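You operate a simulated robot arm through the tools that you are given. There is no shell and no other tool. Be economical: measure what you need, move in short steps, check, and stop when the job is done.

Carry out the task below with a simulated robot arm. There is one attempt and no reset: what you move stays moved.

TASK
Put things in order on the window side worktop. At the end: the blue rinse aid bottle stands where the yellow loose knob stood; the purple pot (marked "PLUM") stands where the blue rinse aid bottle stood; the strainer stands where the purple pot stood; the yellow loose knob is in the small white bowl; whatever was shut is shut again. Leave all else as you found it, and nothing knocked over.

It is judged by the outcome, as a careful person would: the job done as asked, and still so three seconds after it is handed in. It fails if anything else is knocked over, pushed out of place, dropped, spilled or broken.

THE ROBOT
A 6-joint arm with a two-finger parallel gripper, fixed in place. Base frame: the origin is at the foot of the arm, x ahead of it, y to its left, z up; the work surface is at about z = 920. Lengths are in mm, angles in degrees, forces in N, time in s.
With the tool pointing down near the work surface it reaches from about 240 to 660 mm from the base axis. Its first joint turns from -66.0 to 66.0 degrees. Payload 2.9 kg.
Tool frame: the origin (TCP) lies between the finger pads and is the grasp point; the fingertips stand 30 mm ahead of it; z points along the fingers, y is the line along which they close. The gripper opens to 110 mm. The fingers are 20 mm wide and 10 mm thick; the gripper's body (48 by 112 mm) begins 55 mm behind the TCP.
Orientation is that of the tool frame in the base frame, as a unit quaternion [x, y, z, w]. With the fingers straight down and closing along the base's y, the tool's x points along the base's -x, its y along +y and its z along -z.

THE INTERFACE
- The arm moves only by the tool send_rows. Its arguments are lists of equal length, an entry for each row: "travel": the shift along the base's x, y, z in mm, a list of three; "rotation": the turn, a rotation vector about the base's x, y, z in degrees, a list of three; "hand": the gripper command, from -1 (fully open) to 1 (shut), values between in proportion. In form: {"travel": [[x, y, z], ...], "rotation": [[rx, ry, rz], ...], "hand": [hand, ...]}. A call has 1 to 8 rows; each row is the pose to reach, as a shift and turn from the pose commanded when the call began. A row lasts 0.2 s, in which the tool goes at most 50 mm and 8.6 degrees; a call with a longer step from one row to the next is refused whole, and so is a gripper value outside its range. A pose out of reach is approached as far as the arm can. The call stops where the force on the tool passes 40 N (or 10 N more than at its start, if that is more) or the arm is blocked; 0.2 s more then pass. The fingers move at their own pace (about 108 mm/s each) and stop on an object; they squeeze with about 36 N. The grip force told is the motor's: it shows also when the fingers shut on nothing. Time passes only in rows, and 0.2 s behind the last, so rows that repeat a pose let the fingers close. It gives the time, the measured TCP pose, the force on the tool (base axes), the opening and the grip force at its end, in the units of the frame above (readings bear some noise).
- Cameras (640 x 400 px; columns grow to the right, rows downward): "scene" is fixed at [91.8, 450.3, 1380.7]; the picture's right is [-0.57, -0.82, 0.00], its down [-0.48, 0.33, -0.81] and it looks along [0.67, -0.46, -0.58] (base axes); focal length 282 px, centre (320, 200). "wrist" rides on the gripper at [-36, 0, -57] in the tool frame; the picture's right is [0.00, -1.00, 0.00], its down [0.97, 0.00, -0.24] and it looks along [0.24, 0.00, 0.97] (tool axes); focal length 218 px, centre (320, 200).
- grab_frame(camera): a new picture of that camera. No time passes.
- probe_pixels(camera, pixels): for up to 12 pixels [column, row] of the newest picture of that camera ("zoom" is the newest enlarged one), the place [x, y, z] in the base frame of the surface seen there, good to about 2 mm. No time passes.
- inspect(camera, box): a new picture of the part [left, top, right, bottom] of that camera's present view, enlarged. No time passes.
- close_job(): hands the job in; it is judged then, once.

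Work in short steps. Measure before you move; look again where a grasp or a placing could have gone wrong, and mend it. You have 80 turns and 46 pictures in all, those below and enlarged ones among them. Open the gripper and draw the arm clear of the work before you hand the job in, unless the task says otherwise; then end with one line.

The tools are called as a command line: name --argument value ..., lists and objects as JSON in quotes. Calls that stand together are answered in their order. send_rows: Moves the arm, as the interface text tells. Its arguments: {"type":"object","properties":{"travel":{"type":"array","items":{"type":"array","items":{"type":"number"}}},"rotation":{"type":"array","items":{"type":"array","items":{"type":"number"}}},"hand":{"type":"array","items":{"type":"number"}}},"required":["travel","rotation","hand"]} The other tools are called the same way: grab_frame (camera) takes a picture; probe_pixels (camera, pixels) gives the place of the surface under pixels of a picture; inspect (camera, box) takes an enlarged picture of a part of a camera's view; close_job () hands the job in.

At the start:

```text
time: 0.0
position: [409.5, 178.0, 1212.1]
ee_rot: [0.0, 1.0, -0.001, 0.0]
contact_force: [0.4, 0.2, -0.2]
gripper_width: 109.7
finger_force: 0.0
```

scene: 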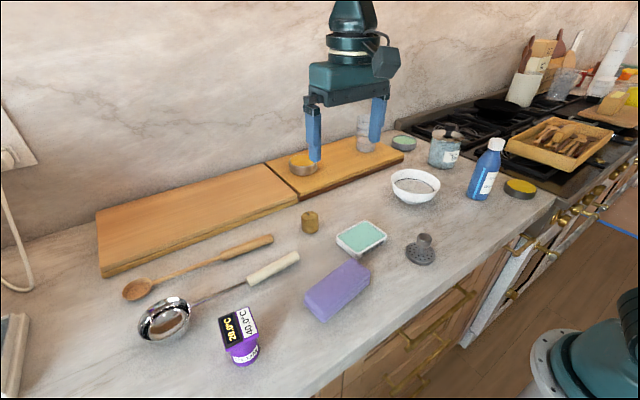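
wrist: 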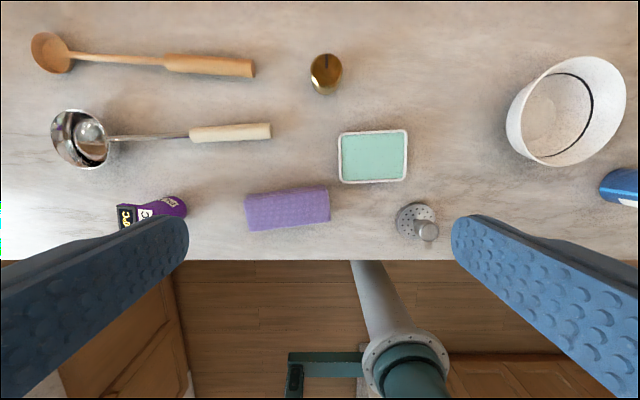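

I'll take close looks at the purple pot, strainer, knob, bowl and bottle first.

inspect --camera "scene" --box '[190, 280, 310, 380]'

inspect --camera "scene" --box '[370, 110, 570, 275]'

inspect --camera "wrist" --box '[0, 20, 450, 260]'

probe_pixels --camera "scene" --pixels '[[310, 214], [310, 230], [497, 143], [480, 194], [238, 325], [242, 358], [424, 238], [420, 255], [414, 188], [394, 178], [439, 182], [415, 172]]'

probe_pixels --camera "wrist" --pixels '[[326, 70], [425, 230], [410, 215], [400, 222], [418, 205], [172, 205], [150, 210], [125, 215], [555, 110], [620, 185], [510, 120], [622, 100]]'

```text
4.00 times, centred on (250, 330) of scene
```

zoom: 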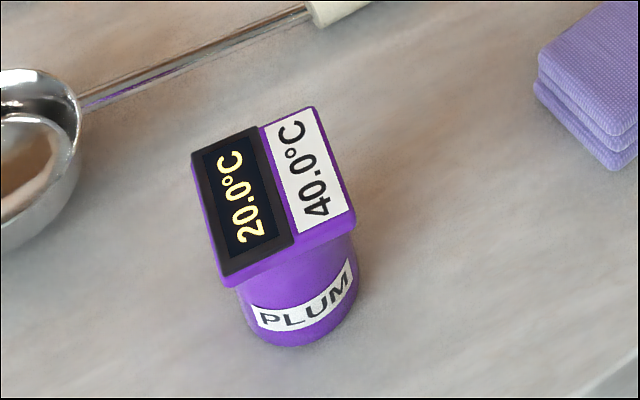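

```text
2.42 times, centred on (470, 192) of scene
```

zoom: 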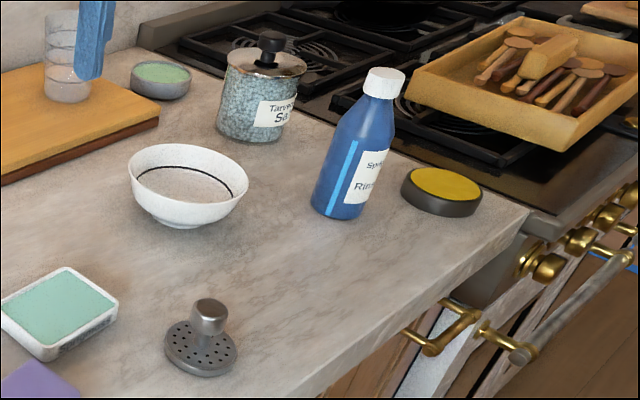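

```text
1.42 times, centred on (225, 140) of wrist
```

zoom: 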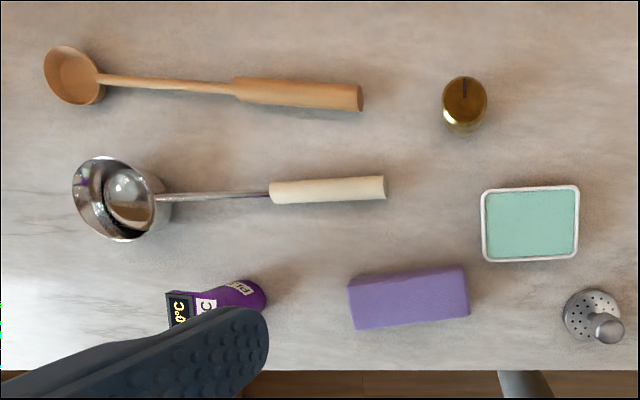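

```text
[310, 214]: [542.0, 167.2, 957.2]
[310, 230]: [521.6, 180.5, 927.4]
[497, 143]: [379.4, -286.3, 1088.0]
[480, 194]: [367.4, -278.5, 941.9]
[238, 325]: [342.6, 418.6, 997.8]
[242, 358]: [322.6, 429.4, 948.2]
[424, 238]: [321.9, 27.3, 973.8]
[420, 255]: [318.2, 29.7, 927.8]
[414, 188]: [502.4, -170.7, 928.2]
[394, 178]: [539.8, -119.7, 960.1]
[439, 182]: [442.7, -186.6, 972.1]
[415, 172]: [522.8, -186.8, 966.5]
```

```text
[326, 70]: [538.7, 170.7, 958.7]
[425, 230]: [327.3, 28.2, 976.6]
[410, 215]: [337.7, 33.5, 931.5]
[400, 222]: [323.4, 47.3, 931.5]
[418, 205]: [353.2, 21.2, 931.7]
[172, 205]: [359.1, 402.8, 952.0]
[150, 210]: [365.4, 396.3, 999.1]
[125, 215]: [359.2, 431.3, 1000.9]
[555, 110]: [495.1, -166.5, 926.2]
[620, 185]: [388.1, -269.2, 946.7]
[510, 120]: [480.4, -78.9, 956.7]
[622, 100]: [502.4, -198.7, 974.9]
```

Knob is at about (540,170), top z 958. I move above it and look with the wrist camera.

send_rows --travel '[[30, -2, -35], [60, -5, -70], [90, -7, -105], [128, -9, -132], [128, -9, -132]]' --rotation '[[0, 0, 0], [0, 0, 0], [0, 0, 0], [0, 0, 0], [0, 0, 0]]' --hand '[-1, -1, -1, -1, -1]'

grab_frame --camera "wrist"

```text
time: 1.2
position: [539.7, 169.6, 1077.7]
ee_rot: [0.0, 1.0, 0.0, -0.001]
contact_force: [1.2, 0.0, -0.2]
gripper_width: 110.0
finger_force: 0.1
```

```text
40 pictures are left
```

wrist: 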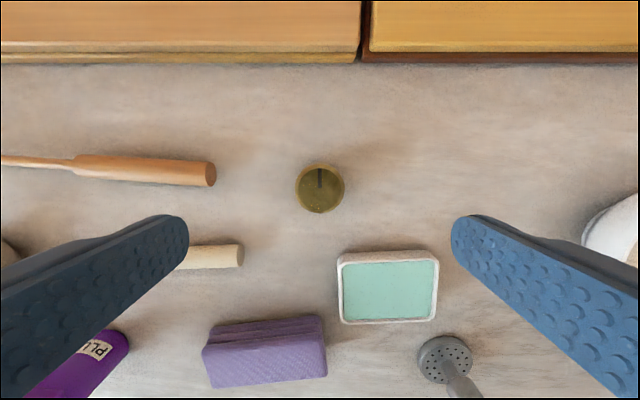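

probe_pixels --camera "wrist" --pixels '[[299, 187], [341, 187], [320, 168], [320, 203], [320, 185], [310, 212], [215, 172], [436, 258], [380, 255], [240, 256], [320, 58], [300, 175]]'

```text
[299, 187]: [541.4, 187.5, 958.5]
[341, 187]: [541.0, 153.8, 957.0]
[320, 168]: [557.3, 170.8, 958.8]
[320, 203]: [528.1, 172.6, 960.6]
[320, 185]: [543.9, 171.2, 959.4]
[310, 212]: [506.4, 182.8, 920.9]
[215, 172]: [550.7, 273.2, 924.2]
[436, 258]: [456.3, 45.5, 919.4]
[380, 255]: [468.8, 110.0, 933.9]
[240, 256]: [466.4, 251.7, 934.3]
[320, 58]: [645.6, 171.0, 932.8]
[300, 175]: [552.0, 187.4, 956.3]
```

Knob centre (542,171), diameter ~38, top 959. Descend and grip.

send_rows --travel '[[2, 1, -45], [2, 1, -85], [2, 1, -109], [2, 1, -109], [2, 1, -109], [2, 1, -109], [2, 1, -109]]' --rotation '[[0, 0, 0], [0, 0, 0], [0, 0, 0], [0, 0, 0], [0, 0, 0], [0, 0, 0], [0, 0, 0]]' --hand '[-1, -1, -0.5, 0, 1, 1, 1]'

probe_pixels --camera "scene" --pixels '[[392, 177], [440, 185], [415, 169], [415, 205], [418, 196], [418, 175], [405, 171], [430, 173], [394, 185], [435, 195]]'

```text
time: 2.8
position: [540.1, 170.9, 972.3]
ee_rot: [0.0, 1.0, 0.0, 0.0]
contact_force: [-0.3, 0.1, -0.4]
gripper_width: 40.3
finger_force: 35.5
```

```text
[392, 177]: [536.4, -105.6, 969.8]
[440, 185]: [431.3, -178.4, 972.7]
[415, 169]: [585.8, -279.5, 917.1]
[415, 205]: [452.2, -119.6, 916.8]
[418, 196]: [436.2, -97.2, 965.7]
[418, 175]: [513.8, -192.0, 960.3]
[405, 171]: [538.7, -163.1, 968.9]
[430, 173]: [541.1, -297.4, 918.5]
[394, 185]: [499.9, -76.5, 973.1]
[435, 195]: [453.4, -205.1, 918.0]
```

Gripped (40 mm). Lift and travel toward above the bowl.

send_rows --travel '[[0, 0, 45], [0, 0, 90], [-5, -45, 115], [-15, -90, 115], [-25, -135, 115], [-35, -180, 115], [-45, -225, 115], [-52, -260, 115]]' --rotation '[[0, 0, 0], [0, 0, 0], [0, 0, 0], [0, 0, 0], [0, 0, 0], [0, 0, 0], [0, 0, 0], [0, 0, 0]]' --hand '[1, 1, 1, 1, 1, 1, 1, 1]'

send_rows --travel '[[-2, -25, 0], [-2, -52, 0], [-2, -52, 0]]' --rotation '[[0, 0, 0], [0, 0, 0], [0, 0, 0]]' --hand '[1, 1, 1]'

grab_frame --camera "wrist"

```text
refused: row 3 steps farther than a row can; nothing moved
```

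```text
time: 3.6
position: [536.1, 117.1, 971.8]
ee_rot: [0.0, 1.0, -0.001, 0.0]
contact_force: [-0.1, -0.4, 0.1]
gripper_width: 40.5
finger_force: 36.2
```

```text
39 pictures are left
```

wrist: 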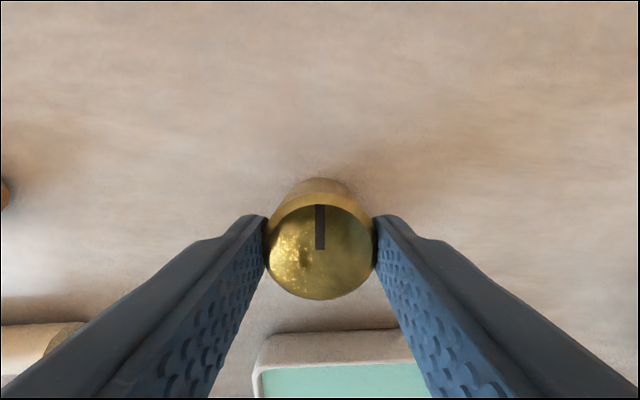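

The first call was refused, so the knob merely slid 52 mm along the top; nothing else touched. Now lift and carry.

send_rows --travel '[[0, 0, 48], [0, 0, 95], [-6, -35, 115], [-15, -80, 115], [-24, -125, 115], [-33, -170, 115], [-42, -215, 115], [-49, -259, 115]]' --rotation '[[0, 0, 0], [0, 0, 0], [0, 0, 0], [0, 0, 0], [0, 0, 0], [0, 0, 0], [0, 0, 0], [0, 0, 0]]' --hand '[1, 1, 1, 1, 1, 1, 1, 1]'

grab_frame --camera "wrist"

```text
time: 5.4
position: [488.8, -141.0, 1086.4]
ee_rot: [0.0, 1.0, 0.001, 0.0]
contact_force: [-0.1, -0.2, -0.8]
gripper_width: 40.5
finger_force: 35.9
```

```text
38 pictures are left
```

wrist: 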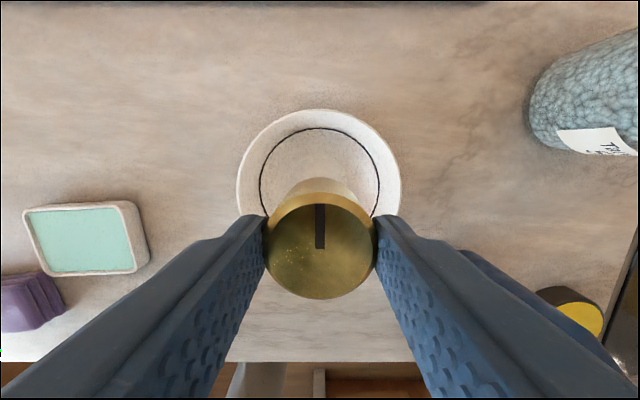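

probe_pixels --camera "wrist" --pixels '[[240, 185], [398, 185], [320, 112], [318, 140], [260, 130], [378, 130], [264, 180], [376, 180]]'

```text
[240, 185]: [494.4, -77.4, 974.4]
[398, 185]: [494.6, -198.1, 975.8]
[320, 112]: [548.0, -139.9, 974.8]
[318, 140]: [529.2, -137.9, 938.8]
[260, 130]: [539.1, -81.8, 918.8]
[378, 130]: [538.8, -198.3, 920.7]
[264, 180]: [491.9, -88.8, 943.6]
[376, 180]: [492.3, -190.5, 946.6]
```

Bowl centre (487,-138), r≈61. Lower the knob in; tips stay well above the bowl floor.

send_rows --travel '[[-2, 3, -40], [-2, 3, -75], [-2, 3, -95], [-2, 3, -103], [-2, 3, -103]]' --rotation '[[0, 0, 0], [0, 0, 0], [0, 0, 0], [0, 0, 0], [0, 0, 0]]' --hand '[1, 1, 1, 1, 1]'

```text
time: 6.6
position: [484.9, -136.0, 983.3]
ee_rot: [0.0, 1.0, 0.0, 0.0]
contact_force: [0.5, 0.3, -1.7]
gripper_width: 40.6
finger_force: 35.6
```

send_rows --travel '[[0, 0, -2], [0, 0, -2], [0, 0, -2], [0, 0, 30], [0, 0, 75], [0, 0, 117], [0, 0, 117]]' --rotation '[[0, 0, 0], [0, 0, 0], [0, 0, 0], [0, 0, 0], [0, 0, 0], [0, 0, 0], [0, 0, 0]]' --hand '[0.1, 0.0, 0.0, 0.0, 0.0, -0.5, -0.5]'

grab_frame --camera "wrist"

```text
time: 8.2
position: [485.1, -135.8, 1097.0]
ee_rot: [-0.001, 1.0, 0.0, 0.001]
contact_force: [-0.8, 0.2, 0.2]
gripper_width: 82.3
finger_force: 0.0
```

```text
37 pictures are left
```

wrist: 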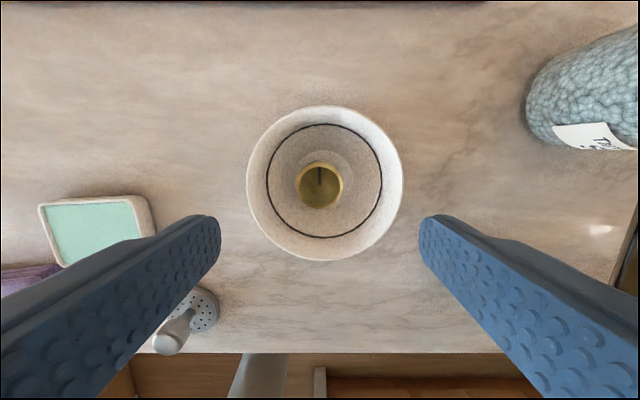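

Knob sits in the bowl. Now rise and look at the bottle from above and from the scene camera.

send_rows --travel '[[0, 0, 45], [0, 0, 90], [-20, -30, 110], [-50, -65, 110], [-75, -100, 110], [-80, -144, 110]]' --rotation '[[0, 0, 0], [0, 0, 0], [0, 0, 0], [0, 0, 0], [0, 0, 0], [0, 0, 0]]' --hand '[-1, -1, -1, -1, -1, -1]'

grab_frame --camera "wrist"

inspect --camera "scene" --box '[430, 120, 560, 215]'

```text
time: 9.6
position: [406.5, -283.6, 1207.9]
ee_rot: [0.0, 1.0, 0.0, 0.0]
contact_force: [0.5, 0.4, 0.4]
gripper_width: 109.9
finger_force: 0.0
```

```text
36 pictures are left
```

wrist: 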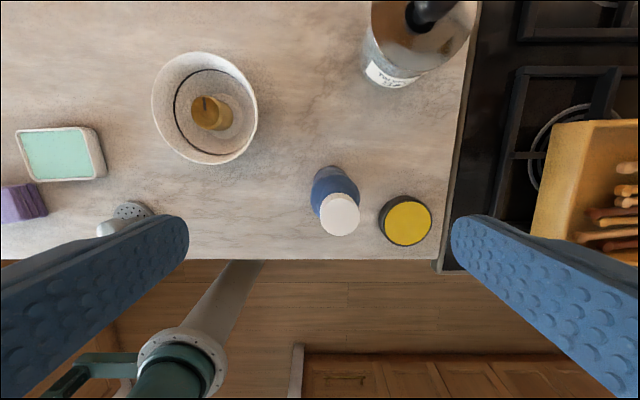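

```text
4.21 times, centred on (495, 168) of scene
```

zoom: 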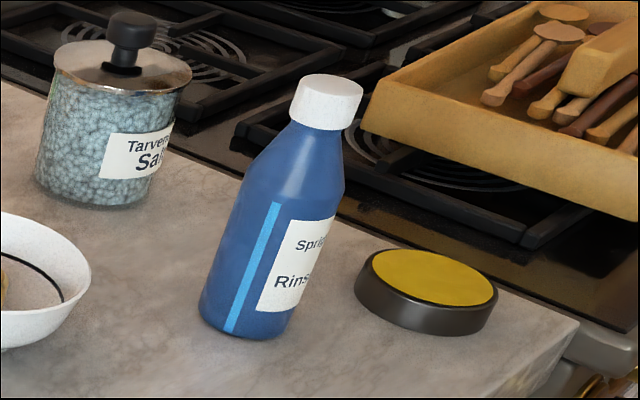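

probe_pixels --camera "wrist" --pixels '[[322, 215], [358, 215], [340, 196], [340, 233], [340, 215], [320, 180], [335, 170], [380, 215], [430, 225], [406, 200], [408, 243], [342, 260]]'

probe_pixels --camera "zoom" --pixels '[[245, 330], [205, 300], [290, 325], [230, 230], [280, 140], [340, 180], [315, 115], [290, 105], [355, 112], [310, 130]]'

```text
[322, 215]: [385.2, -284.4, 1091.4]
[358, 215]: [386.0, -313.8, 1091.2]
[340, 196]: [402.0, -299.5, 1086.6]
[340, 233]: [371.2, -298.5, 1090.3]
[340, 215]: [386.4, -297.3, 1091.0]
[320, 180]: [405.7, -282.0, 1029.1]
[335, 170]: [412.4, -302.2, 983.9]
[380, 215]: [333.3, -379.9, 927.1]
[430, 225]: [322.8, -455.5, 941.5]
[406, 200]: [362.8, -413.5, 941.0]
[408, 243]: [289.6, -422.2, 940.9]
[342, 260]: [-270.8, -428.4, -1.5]
```

```text
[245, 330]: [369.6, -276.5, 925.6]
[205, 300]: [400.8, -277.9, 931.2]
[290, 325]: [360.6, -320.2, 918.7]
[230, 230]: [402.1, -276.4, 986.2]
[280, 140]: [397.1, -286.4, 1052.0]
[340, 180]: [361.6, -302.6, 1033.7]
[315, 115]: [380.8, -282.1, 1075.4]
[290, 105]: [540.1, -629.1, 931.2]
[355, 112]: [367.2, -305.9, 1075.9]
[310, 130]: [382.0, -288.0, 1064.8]
```

Bottle axis (386,-299), top 1091, body radius ~26 below z≈1033. Grip the body top-down at TCP 1042.

send_rows --travel '[[-20, -15, -40], [-20, -15, -85], [-20, -15, -125], [-20, -15, -155], [-20, -15, -166], [-20, -15, -166]]' --rotation '[[0, 0, 0], [0, 0, 0], [0, 0, 0], [0, 0, 0], [0, 0, 0], [0, 0, 0]]' --hand '[-1, -1, -1, -1, -1, -1]'

grab_frame --camera "wrist"

```text
time: 11.0
position: [386.9, -295.6, 1043.9]
ee_rot: [0.0, 1.0, 0.0, -0.001]
contact_force: [0.3, 0.7, 0.7]
gripper_width: 110.0
finger_force: 0.0
```

```text
34 pictures are left
```

wrist: 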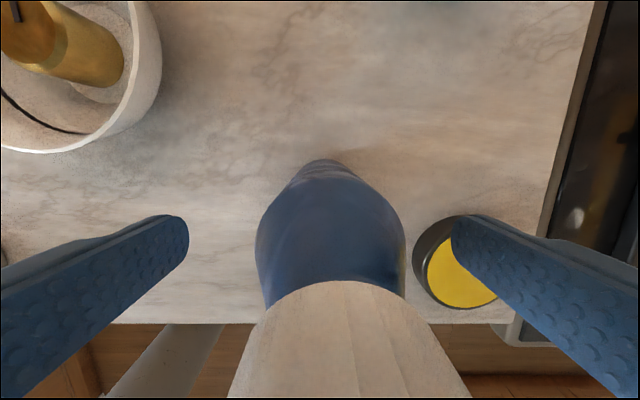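

Bottle is a touch to -y; shift 3 mm and close.

send_rows --travel '[[0, -3, -2], [0, -3, -2], [0, -3, -2], [0, -3, -2], [0, -3, -2]]' --rotation '[[0, 0, 0], [0, 0, 0], [0, 0, 0], [0, 0, 0], [0, 0, 0]]' --hand '[-1, 0, 1, 1, 1]'

send_rows --travel '[[0, 0, 15], [0, 0, 30], [0, 0, 30]]' --rotation '[[0, 0, 0], [0, 0, 0], [0, 0, 0]]' --hand '[1, 1, 1]'

grab_frame --camera "scene"

```text
time: 12.2
position: [387.0, -299.5, 1042.2]
ee_rot: [0.0, 1.0, 0.0, 0.0]
contact_force: [-1.0, 0.2, -0.3]
gripper_width: 53.6
finger_force: 36.1
```

```text
time: 13.0
position: [388.6, -300.7, 1072.0]
ee_rot: [0.0, 1.0, 0.0, 0.0]
contact_force: [0.0, 0.1, -1.7]
gripper_width: 53.5
finger_force: 35.8
```

```text
33 pictures are left
```

scene: 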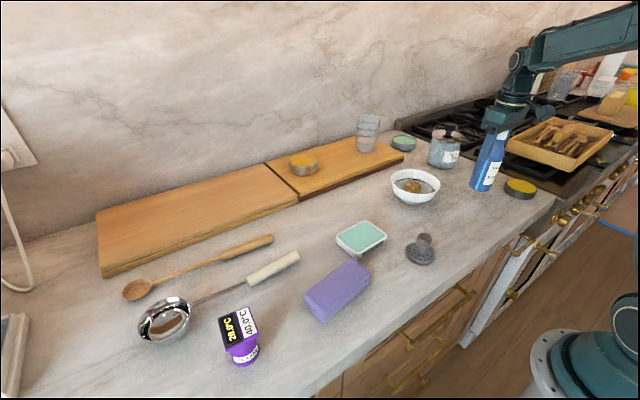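

Bottle is held upright. Lift and carry over the bowl to above the knob spot.

send_rows --travel '[[0, 0, 45], [0, 0, 70], [10, 45, 70], [24, 90, 70], [38, 135, 70], [52, 180, 70], [66, 225, 70], [80, 270, 70]]' --rotation '[[0, 0, 0], [0, 0, 0], [0, 0, 0], [0, 0, 0], [0, 0, 0], [0, 0, 0], [0, 0, 0], [0, 0, 0]]' --hand '[1, 1, 1, 1, 1, 1, 1, 1]'

send_rows --travel '[[14, 45, 0], [28, 90, 0], [42, 135, 0], [58, 175, 0], [74, 201, 0], [74, 201, 0]]' --rotation '[[0, 0, 0], [0, 0, 0], [0, 0, 0], [0, 0, 0], [0, 0, 0], [0, 0, 0]]' --hand '[1, 1, 1, 1, 1, 1]'

```text
time: 14.8
position: [467.1, -27.9, 1140.6]
ee_rot: [0.0, 1.0, 0.0, 0.001]
contact_force: [0.3, 0.1, -1.7]
gripper_width: 53.7
finger_force: 35.9
```

```text
time: 16.2
position: [542.2, 174.5, 1141.8]
ee_rot: [0.0, 1.0, -0.001, 0.0]
contact_force: [0.0, -0.1, -1.9]
gripper_width: 53.6
finger_force: 36.0
```

send_rows --travel '[[0, -2.5, -40], [0, -2.5, -75], [0, -2.5, -92], [0, -2.5, -97], [0, -2.5, -99], [0, -2.5, -99]]' --rotation '[[0, 0, 0], [0, 0, 0], [0, 0, 0], [0, 0, 0], [0, 0, 0], [0, 0, 0]]' --hand '[1, 1, 1, 1, 1, 1]'

grab_frame --camera "scene"

```text
time: 17.6
position: [540.0, 169.7, 1041.8]
ee_rot: [0.0, 1.0, 0.0, 0.0]
contact_force: [-0.8, 1.0, 3.7]
gripper_width: 53.8
finger_force: 36.0
```

```text
32 pictures are left
```

scene: 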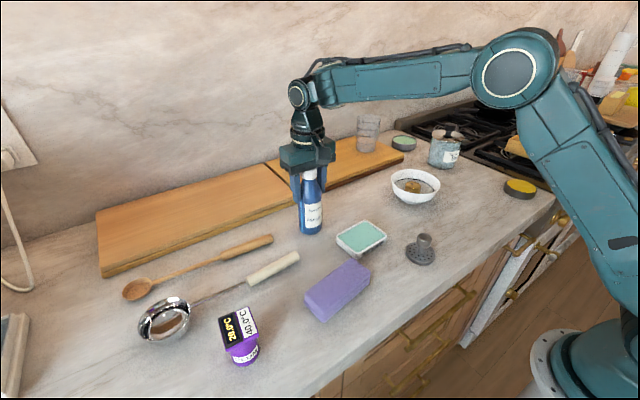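

Force turned +3.7 N: it stands on the top. Release and rise.

send_rows --travel '[[0, 0, 0], [0, 0, 0], [0, 0, 0], [0, 0, 40], [0, 0, 85], [0, 0, 130], [0, 0, 160]]' --rotation '[[0, 0, 0], [0, 0, 0], [0, 0, 0], [0, 0, 0], [0, 0, 0], [0, 0, 0], [0, 0, 0]]' --hand '[0, -0.5, -1, -1, -1, -1, -1]'

grab_frame --camera "wrist"

```text
time: 19.2
position: [543.8, 167.8, 1202.9]
ee_rot: [0.0, 1.0, 0.001, 0.0]
contact_force: [0.6, -0.2, -0.5]
gripper_width: 110.1
finger_force: 0.0
```

```text
31 pictures are left
```

wrist: 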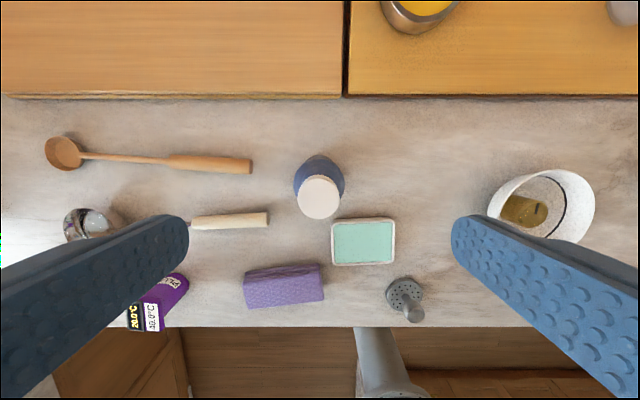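

Bottle stands. Probe it and move above the pot.

probe_pixels --camera "wrist" --pixels '[[319, 197], [298, 197], [340, 197], [319, 178], [319, 216]]'

send_rows --travel '[[-28, 35, 0], [-56, 70, 0], [-84, 105, 0], [-112, 140, 0], [-140, 175, 0], [-168, 210, 0], [-195, 245, 0], [-195, 245, 0]]' --rotation '[[0, 0, 0], [0, 0, 0], [0, 0, 0], [0, 0, 0], [0, 0, 0], [0, 0, 0], [0, 0, 0], [0, 0, 0]]' --hand '[-1, -1, -1, -1, -1, -1, -1, -1]'

grab_frame --camera "wrist"

```text
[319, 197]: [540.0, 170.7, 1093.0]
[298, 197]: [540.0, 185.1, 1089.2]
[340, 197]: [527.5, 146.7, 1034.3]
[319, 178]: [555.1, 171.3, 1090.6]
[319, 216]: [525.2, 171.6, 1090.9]
```

```text
time: 21.0
position: [349.5, 414.7, 1202.3]
ee_rot: [0.0, 1.0, -0.001, 0.0]
contact_force: [0.2, -0.5, 0.7]
gripper_width: 110.1
finger_force: 0.0
```

```text
30 pictures are left
```

wrist: 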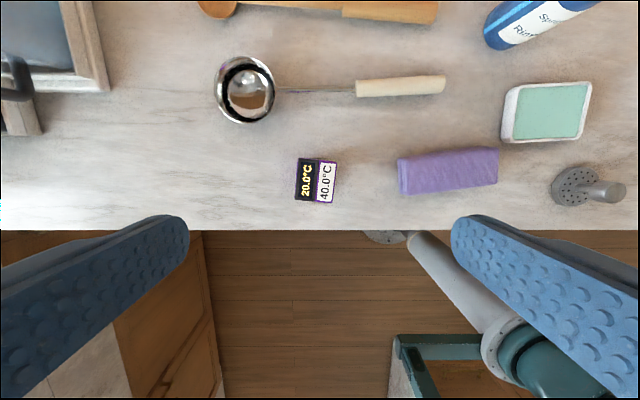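

inspect --camera "wrist" --box '[270, 140, 366, 220]'

probe_pixels --camera "wrist" --pixels '[[299, 160], [335, 163], [332, 201], [297, 198], [316, 180], [318, 158], [326, 158], [322, 215], [297, 180], [334, 182]]'

```text
5.00 times, centred on (318, 180) of wrist
```

zoom: 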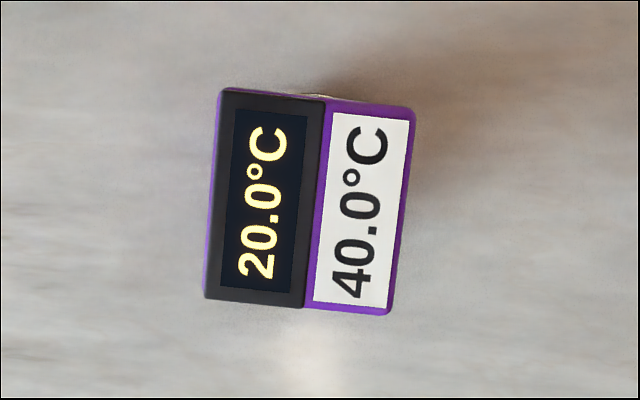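

```text
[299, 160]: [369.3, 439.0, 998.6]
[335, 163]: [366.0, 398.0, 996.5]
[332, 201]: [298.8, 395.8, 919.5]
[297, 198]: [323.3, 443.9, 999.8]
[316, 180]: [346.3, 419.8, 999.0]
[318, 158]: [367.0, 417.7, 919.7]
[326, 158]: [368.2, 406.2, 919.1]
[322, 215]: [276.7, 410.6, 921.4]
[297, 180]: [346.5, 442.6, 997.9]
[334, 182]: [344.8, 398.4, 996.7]
```

Pot head 44×50 mm centred (346,420), top 999, yawed ~5°. Descend with matching yaw.

send_rows --travel '[[-2, 5, -48], [-2, 5, -96], [-2, 5, -144], [-2, 5, -185]]' --rotation '[[0, 0, -2], [0, 0, -5], [0, 0, -5], [0, 0, -5]]' --hand '[-0.5, -0.5, -0.5, -0.5]'

grab_frame --camera "wrist"

```text
time: 22.0
position: [345.4, 418.7, 1016.7]
ee_rot: [0.044, 0.999, 0.0, 0.0]
contact_force: [0.3, 0.3, -0.2]
gripper_width: 82.5
finger_force: 0.0
```

```text
28 pictures are left
```

wrist: 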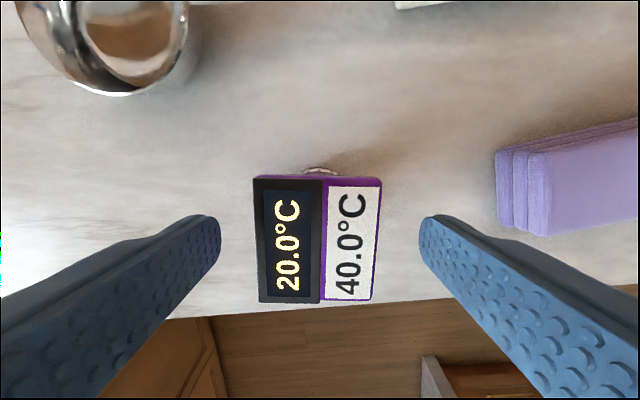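

Aligned. Something pale peeks out behind the pot at (320,170); check it.

inspect --camera "wrist" --box '[270, 150, 366, 210]'

probe_pixels --camera "wrist" --pixels '[[318, 171], [258, 240], [378, 240], [330, 170], [255, 182], [380, 182], [372, 300], [260, 300]]'

```text
6.67 times, centred on (318, 180) of wrist
```

zoom: 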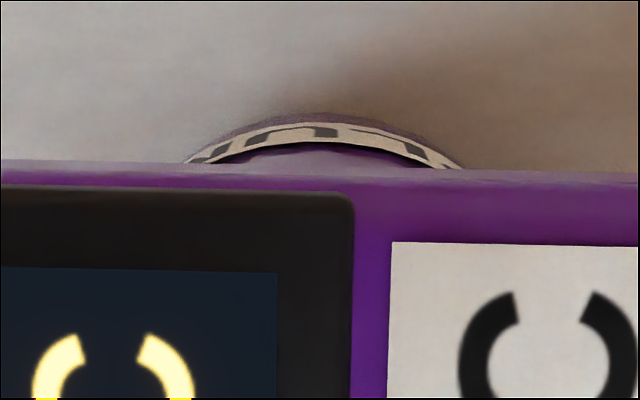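

```text
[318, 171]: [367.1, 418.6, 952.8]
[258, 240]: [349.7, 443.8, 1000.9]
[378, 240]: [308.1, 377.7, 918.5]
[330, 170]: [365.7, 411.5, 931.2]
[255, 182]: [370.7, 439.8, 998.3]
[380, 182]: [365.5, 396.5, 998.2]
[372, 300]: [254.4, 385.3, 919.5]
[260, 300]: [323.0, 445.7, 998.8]
```

Just the label on the other side. Lower 50 mm, grip, lift a little.

send_rows --travel '[[0, 0, -30], [0, 1, -50], [0, 1, -50], [0, 1, -50], [0, 1, -50], [0, 1, -35], [0, 1, -20], [0, 1, -20]]' --rotation '[[0, 0, 0], [0, 0, 0], [0, 0, 0], [0, 0, 0], [0, 0, 0], [0, 0, 0], [0, 0, 0], [0, 0, 0]]' --hand '[-0.5, -0.5, 0.5, 1, 1, 1, 1, 1]'

grab_frame --camera "scene"

```text
time: 23.8
position: [343.7, 420.1, 996.7]
ee_rot: [0.043, 0.999, -0.001, 0.0]
contact_force: [0.2, -0.3, -2.2]
gripper_width: 47.3
finger_force: 36.1
```

```text
26 pictures are left
```

scene: 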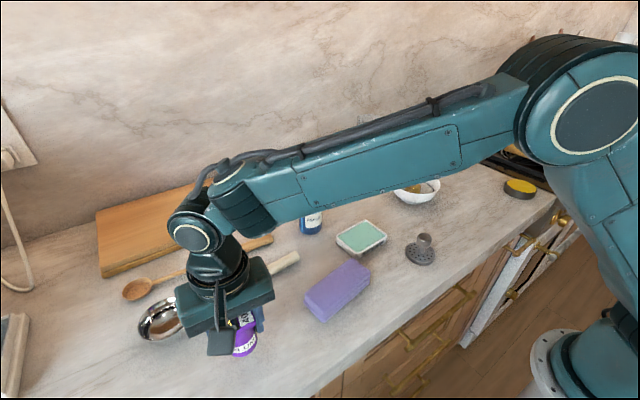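

Held. Lift and carry along x≈345–386 to above the bottle's old spot.

send_rows --travel '[[0, 0, 45], [0, 0, 85], [3, -46, 85], [6, -92, 85], [9, -138, 85], [12, -184, 85], [15, -230, 85], [18, -276, 85]]' --rotation '[[0, 0, 0], [0, 0, 0], [0, 0, 0], [0, 0, 0], [0, 0, 0], [0, 0, 0], [0, 0, 0], [0, 0, 0]]' --hand '[1, 1, 1, 1, 1, 1, 1, 1]'

send_rows --travel '[[3, -46, 0], [6, -92, 0], [9, -138, 0], [12, -184, 0], [15, -230, 0], [18, -276, 0], [21, -322, 0], [24, -368, 0]]' --rotation '[[0, 0, 0], [0, 0, 0], [0, 0, 0], [0, 0, 0], [0, 0, 0], [0, 0, 0], [0, 0, 0], [0, 0, 0]]' --hand '[1, 1, 1, 1, 1, 1, 1, 1]'

send_rows --travel '[[0, -40, 0], [0, -75, 0], [0, -75, 0]]' --rotation '[[0, 0, 0], [0, 0, 0], [0, 0, 0]]' --hand '[1, 1, 1]'

grab_frame --camera "wrist"

```text
time: 25.6
position: [364.8, 143.9, 1084.3]
ee_rot: [0.044, 0.999, 0.0, 0.0]
contact_force: [0.1, 0.9, -1.3]
gripper_width: 47.4
finger_force: 35.8
```

```text
time: 27.4
position: [387.2, -223.4, 1080.5]
ee_rot: [0.043, 0.999, 0.001, 0.0]
contact_force: [0.6, -0.1, -2.2]
gripper_width: 47.3
finger_force: 36.1
```

```text
time: 28.2
position: [387.0, -300.2, 1081.6]
ee_rot: [0.043, 0.999, 0.0, 0.0]
contact_force: [0.3, -0.1, -2.2]
gripper_width: 47.2
finger_force: 36.0
```

```text
25 pictures are left
```

wrist: 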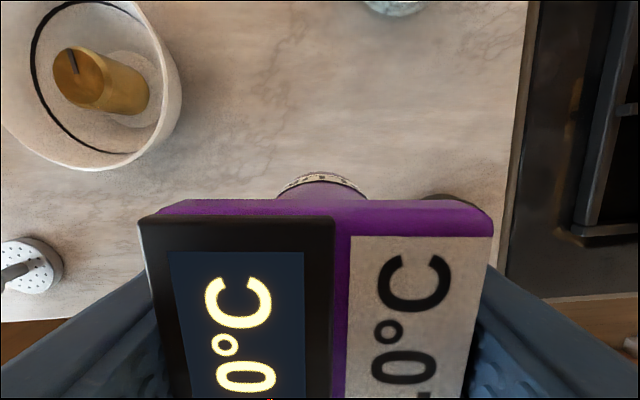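

send_rows --travel '[[-1, 0, -45], [-1, 0, -85], [-1, 0, -105], [-1, 0, -111], [-1, 0, -114], [-1, 0, -114]]' --rotation '[[0, 0, 0], [0, 0, 0], [0, 0, 0], [0, 0, 0], [0, 0, 0], [0, 0, 0]]' --hand '[1, 1, 1, 1, 1, 1]'

```text
time: 29.6
position: [388.0, -299.6, 967.3]
ee_rot: [0.043, 0.999, 0.0, 0.0]
contact_force: [0.0, 0.8, -1.0]
gripper_width: 47.2
finger_force: 36.1
```

send_rows --travel '[[0, 0, -1], [0, 0, -1]]' --rotation '[[0, 0, 0], [0, 0, 0]]' --hand '[1, 1]'

```text
time: 30.2
position: [387.2, -299.5, 967.7]
ee_rot: [0.043, 0.999, 0.0, -0.001]
contact_force: [1.9, 0.3, 1.1]
gripper_width: 47.3
finger_force: 36.2
```

Force reads +1.1 N: touching. Release and rise.

send_rows --travel '[[0, 0, 0], [0, 0, 0], [0, 0, 0], [0, 0, 40], [0, 0, 85], [0, 0, 130], [0, 0, 160]]' --rotation '[[0, 0, 0], [0, 0, 0], [0, 0, 0], [0, 0, 0], [0, 0, 0], [0, 0, 0], [0, 0, 0]]' --hand '[0, -0.4, -0.5, -0.5, -0.5, -0.5, -0.5]'

grab_frame --camera "wrist"

probe_pixels --camera "wrist" --pixels '[[320, 230], [325, 235], [315, 225]]'

```text
time: 31.8
position: [384.2, -298.3, 1127.4]
ee_rot: [0.044, 0.999, 0.0, 0.0]
contact_force: [-0.8, -0.4, 0.6]
gripper_width: 82.5
finger_force: 0.0
```

```text
24 pictures are left
```

wrist: 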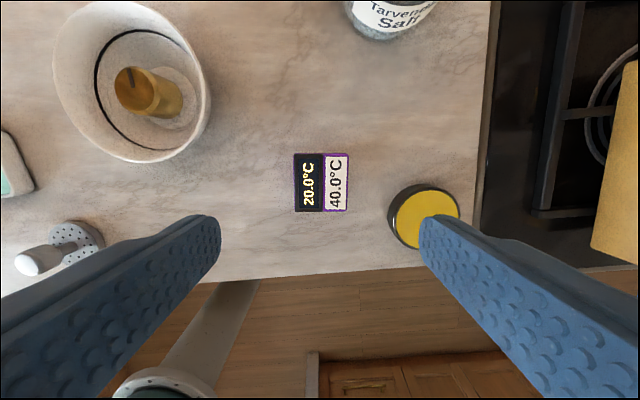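

```text
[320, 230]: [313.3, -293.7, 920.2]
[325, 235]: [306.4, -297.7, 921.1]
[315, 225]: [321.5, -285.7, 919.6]
```

Pot is placed upright. Move above the strainer, undoing the yaw.

probe_pixels --camera "wrist" --pixels '[[320, 183], [296, 183], [347, 183], [325, 156], [320, 211]]'

send_rows --travel '[[-7, 41, 0], [-14, 82, 0], [-21, 123, 0], [-28, 164, 0], [-35, 205, 0], [-42, 246, 0], [-49, 287, 0], [-54, 328, 0]]' --rotation '[[0, 0, 0], [0, 0, 1], [0, 0, 3], [0, 0, 5], [0, 0, 5], [0, 0, 5], [0, 0, 5], [0, 0, 5]]' --hand '[-0.5, -0.5, -0.5, -0.5, -0.5, -0.5, -0.5, -0.5]'

grab_frame --camera "wrist"

```text
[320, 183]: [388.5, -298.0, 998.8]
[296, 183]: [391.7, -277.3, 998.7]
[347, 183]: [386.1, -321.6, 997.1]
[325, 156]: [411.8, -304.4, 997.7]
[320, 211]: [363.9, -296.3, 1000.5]
```

```text
time: 33.6
position: [329.8, 26.7, 1128.5]
ee_rot: [0.0, 1.0, 0.0, 0.0]
contact_force: [0.9, 0.1, -0.5]
gripper_width: 82.4
finger_force: 0.0
```

```text
23 pictures are left
```

wrist: 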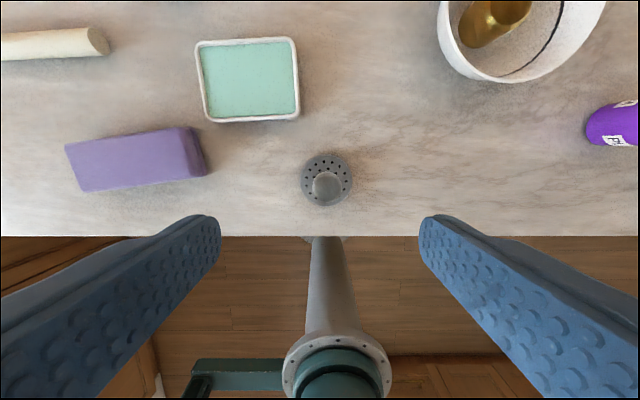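

inspect --camera "wrist" --box '[280, 140, 376, 220]'

probe_pixels --camera "wrist" --pixels '[[327, 186], [313, 186], [341, 186], [327, 174], [327, 200], [303, 180], [351, 180], [327, 157], [205, 160], [327, 204]]'

```text
5.00 times, centred on (328, 180) of wrist
```

zoom: 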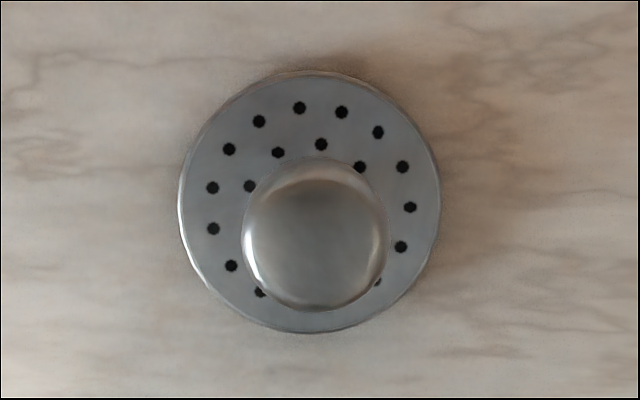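

```text
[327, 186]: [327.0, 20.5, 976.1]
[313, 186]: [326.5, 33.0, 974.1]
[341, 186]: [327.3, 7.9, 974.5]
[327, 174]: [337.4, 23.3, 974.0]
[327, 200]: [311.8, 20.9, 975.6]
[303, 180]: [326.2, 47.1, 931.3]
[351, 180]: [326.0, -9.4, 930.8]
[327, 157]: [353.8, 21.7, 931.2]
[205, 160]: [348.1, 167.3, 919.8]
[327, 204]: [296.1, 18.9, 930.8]
```

Strainer: handle centre (326,20.5), top 975, flange top 931. Descend to TCP 970 and grip the handle.

send_rows --travel '[[-3.5, -6, -45], [-3.5, -6, -90], [-3.5, -6, -130], [-3.5, -6, -157], [-3.5, -6, -157], [-3.5, -6, -157], [-3.5, -6, -157]]' --rotation '[[0, 0, 0], [0, 0, 0], [0, 0, 0], [0, 0, 0], [0, 0, 0], [0, 0, 0], [0, 0, 0]]' --hand '[-0.5, -0.5, -0.5, -0.5, 0.5, 1, 1]'

send_rows --travel '[[0, 0, 20], [0, 0, 40], [0, 0, 40]]' --rotation '[[0, 0, 0], [0, 0, 0], [0, 0, 0]]' --hand '[1, 1, 1]'

inspect --camera "scene" --box '[330, 160, 490, 300]'

```text
time: 35.2
position: [324.0, 22.0, 972.9]
ee_rot: [0.001, 1.0, 0.0, 0.0]
contact_force: [0.5, 0.5, -0.1]
gripper_width: 28.1
finger_force: 36.3
```

```text
time: 36.0
position: [327.0, 24.5, 1010.5]
ee_rot: [0.0, 1.0, -0.001, 0.0]
contact_force: [0.4, 0.1, -0.9]
gripper_width: 28.3
finger_force: 37.2
```

```text
2.86 times, centred on (410, 230) of scene
```

zoom: 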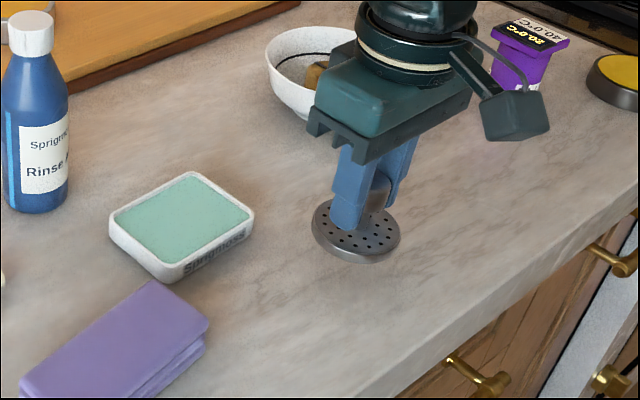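

Strainer lifted. Carry to above the pot's old spot (345,419).

send_rows --travel '[[0, 0, 45], [2, 20, 60], [5, 66, 60], [8, 112, 60], [11, 158, 60], [14, 204, 60], [17, 250, 60], [20, 296, 60]]' --rotation '[[0, 0, 0], [0, 0, 0], [0, 0, 0], [0, 0, 0], [0, 0, 0], [0, 0, 0], [0, 0, 0], [0, 0, 0]]' --hand '[1, 1, 1, 1, 1, 1, 1, 1]'

send_rows --travel '[[0, 46, 0], [0, 92, 0], [0, 101, 0], [0, 101, 0]]' --rotation '[[0, 0, 0], [0, 0, 0], [0, 0, 0], [0, 0, 0]]' --hand '[1, 1, 1, 1]'

send_rows --travel '[[0, 0, 0]]' --rotation '[[0, 0, 0]]' --hand '[1]'

```text
time: 37.8
position: [345.4, 317.4, 1067.8]
ee_rot: [-0.001, 1.0, 0.0, 0.0]
contact_force: [-0.1, 0.3, -0.4]
gripper_width: 28.4
finger_force: 36.2
```

```text
time: 38.8
position: [346.1, 418.4, 1068.2]
ee_rot: [0.0, 1.0, 0.0, 0.0]
contact_force: [-0.2, 0.4, -0.2]
gripper_width: 28.2
finger_force: 35.8
```

```text
time: 39.2
position: [347.2, 417.5, 1069.0]
ee_rot: [-0.001, 1.0, 0.0, 0.001]
contact_force: [-0.2, -0.1, -0.8]
gripper_width: 28.3
finger_force: 35.8
```

send_rows --travel '[[0, 2, -45], [0, 2, -80], [0, 2, -95], [0, 2, -100], [0, 2, -100]]' --rotation '[[0, 0, 0], [0, 0, 0], [0, 0, 0], [0, 0, 0], [0, 0, 0]]' --hand '[1, 1, 1, 1, 1]'

inspect --camera "scene" --box '[160, 260, 320, 390]'

```text
time: 40.4
position: [348.6, 422.9, 971.4]
ee_rot: [-0.001, 1.0, 0.002, 0.001]
contact_force: [-6.6, -3.7, 23.9]
gripper_width: 28.4
finger_force: 36.1
```

```text
3.08 times, centred on (240, 325) of scene
```

zoom: 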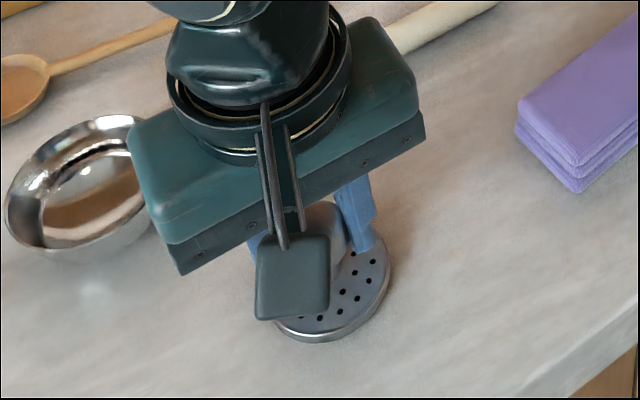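

Pressing with 24 N; back off slightly, then release.

send_rows --travel '[[0, 0, 2], [0, 0, 2]]' --rotation '[[0, 0, 0], [0, 0, 0]]' --hand '[1, 1]'

```text
time: 41.0
position: [349.1, 422.0, 972.0]
ee_rot: [0.0, 1.0, 0.0, -0.001]
contact_force: [-2.6, 1.6, 8.7]
gripper_width: 28.0
finger_force: 35.7
```

send_rows --travel '[[-2, -1.5, 1], [-2, -1.5, 1], [-2, -1.5, 1], [-2, -1.5, 1], [-2, -1.5, 1], [-2, -1.5, 40], [-2, -1.5, 85], [-2, -1.5, 130]]' --rotation '[[0, 0, 0], [0, 0, 0], [0, 0, 0], [0, 0, 0], [0, 0, 0], [0, 0, 0], [0, 0, 0], [0, 0, 0]]' --hand '[1, 1, 0.2, -0.3, -0.3, -0.3, -0.3, -0.3]'

grab_frame --camera "wrist"

```text
time: 42.8
position: [347.5, 418.9, 1102.8]
ee_rot: [-0.001, 1.0, 0.0, 0.0]
contact_force: [-0.4, 0.0, -0.1]
gripper_width: 71.5
finger_force: 0.0
```

```text
19 pictures are left
```

wrist: 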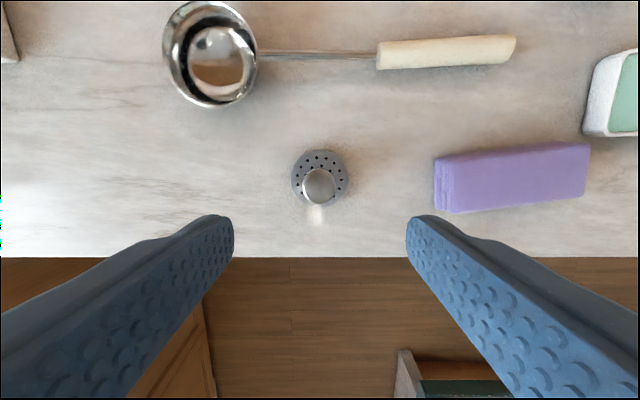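

Strainer placed. Probe it and draw the arm up and back, then check the whole scene.

probe_pixels --camera "wrist" --pixels '[[319, 186], [293, 178], [346, 178], [320, 152], [320, 206]]'

send_rows --travel '[[0, 0, 48], [0, 0, 96], [0, -45, 115], [0, -90, 115], [0, -135, 115], [0, -180, 115], [0, -225, 115], [0, -265, 115]]' --rotation '[[0, 0, 0], [0, 0, 0], [0, 0, 0], [0, 0, 0], [0, 0, 0], [0, 0, 0], [0, 0, 0], [0, 0, 0]]' --hand '[-1, -1, -1, -1, -1, -1, -1, -1]'

grab_frame --camera "scene"

```text
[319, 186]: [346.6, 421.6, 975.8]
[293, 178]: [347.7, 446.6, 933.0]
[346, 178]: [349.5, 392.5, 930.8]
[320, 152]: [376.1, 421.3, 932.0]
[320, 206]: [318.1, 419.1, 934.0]
```

```text
time: 44.6
position: [345.1, 150.0, 1219.4]
ee_rot: [0.0, 1.0, 0.0, 0.0]
contact_force: [-0.1, 0.4, 0.1]
gripper_width: 109.8
finger_force: 0.0
```

```text
18 pictures are left
```

scene: 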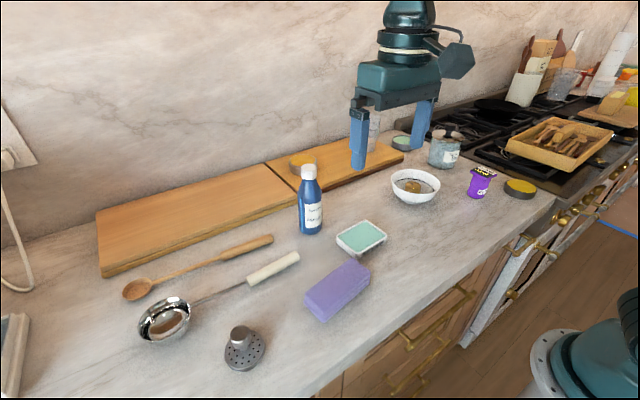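

All four objects are in place and upright, and everything else looks unmoved. The gripper is open and clear, so I hand the job in.

close_job

```text
The job is handed in.
```

The job is handed in: the bottle stands on the knob's old spot, the PLUM pot on the bottle's, the strainer on the pot's (each within about 3 mm), and the knob is in the small white bowl; nothing needed opening and the last picture shows nothing else moved.
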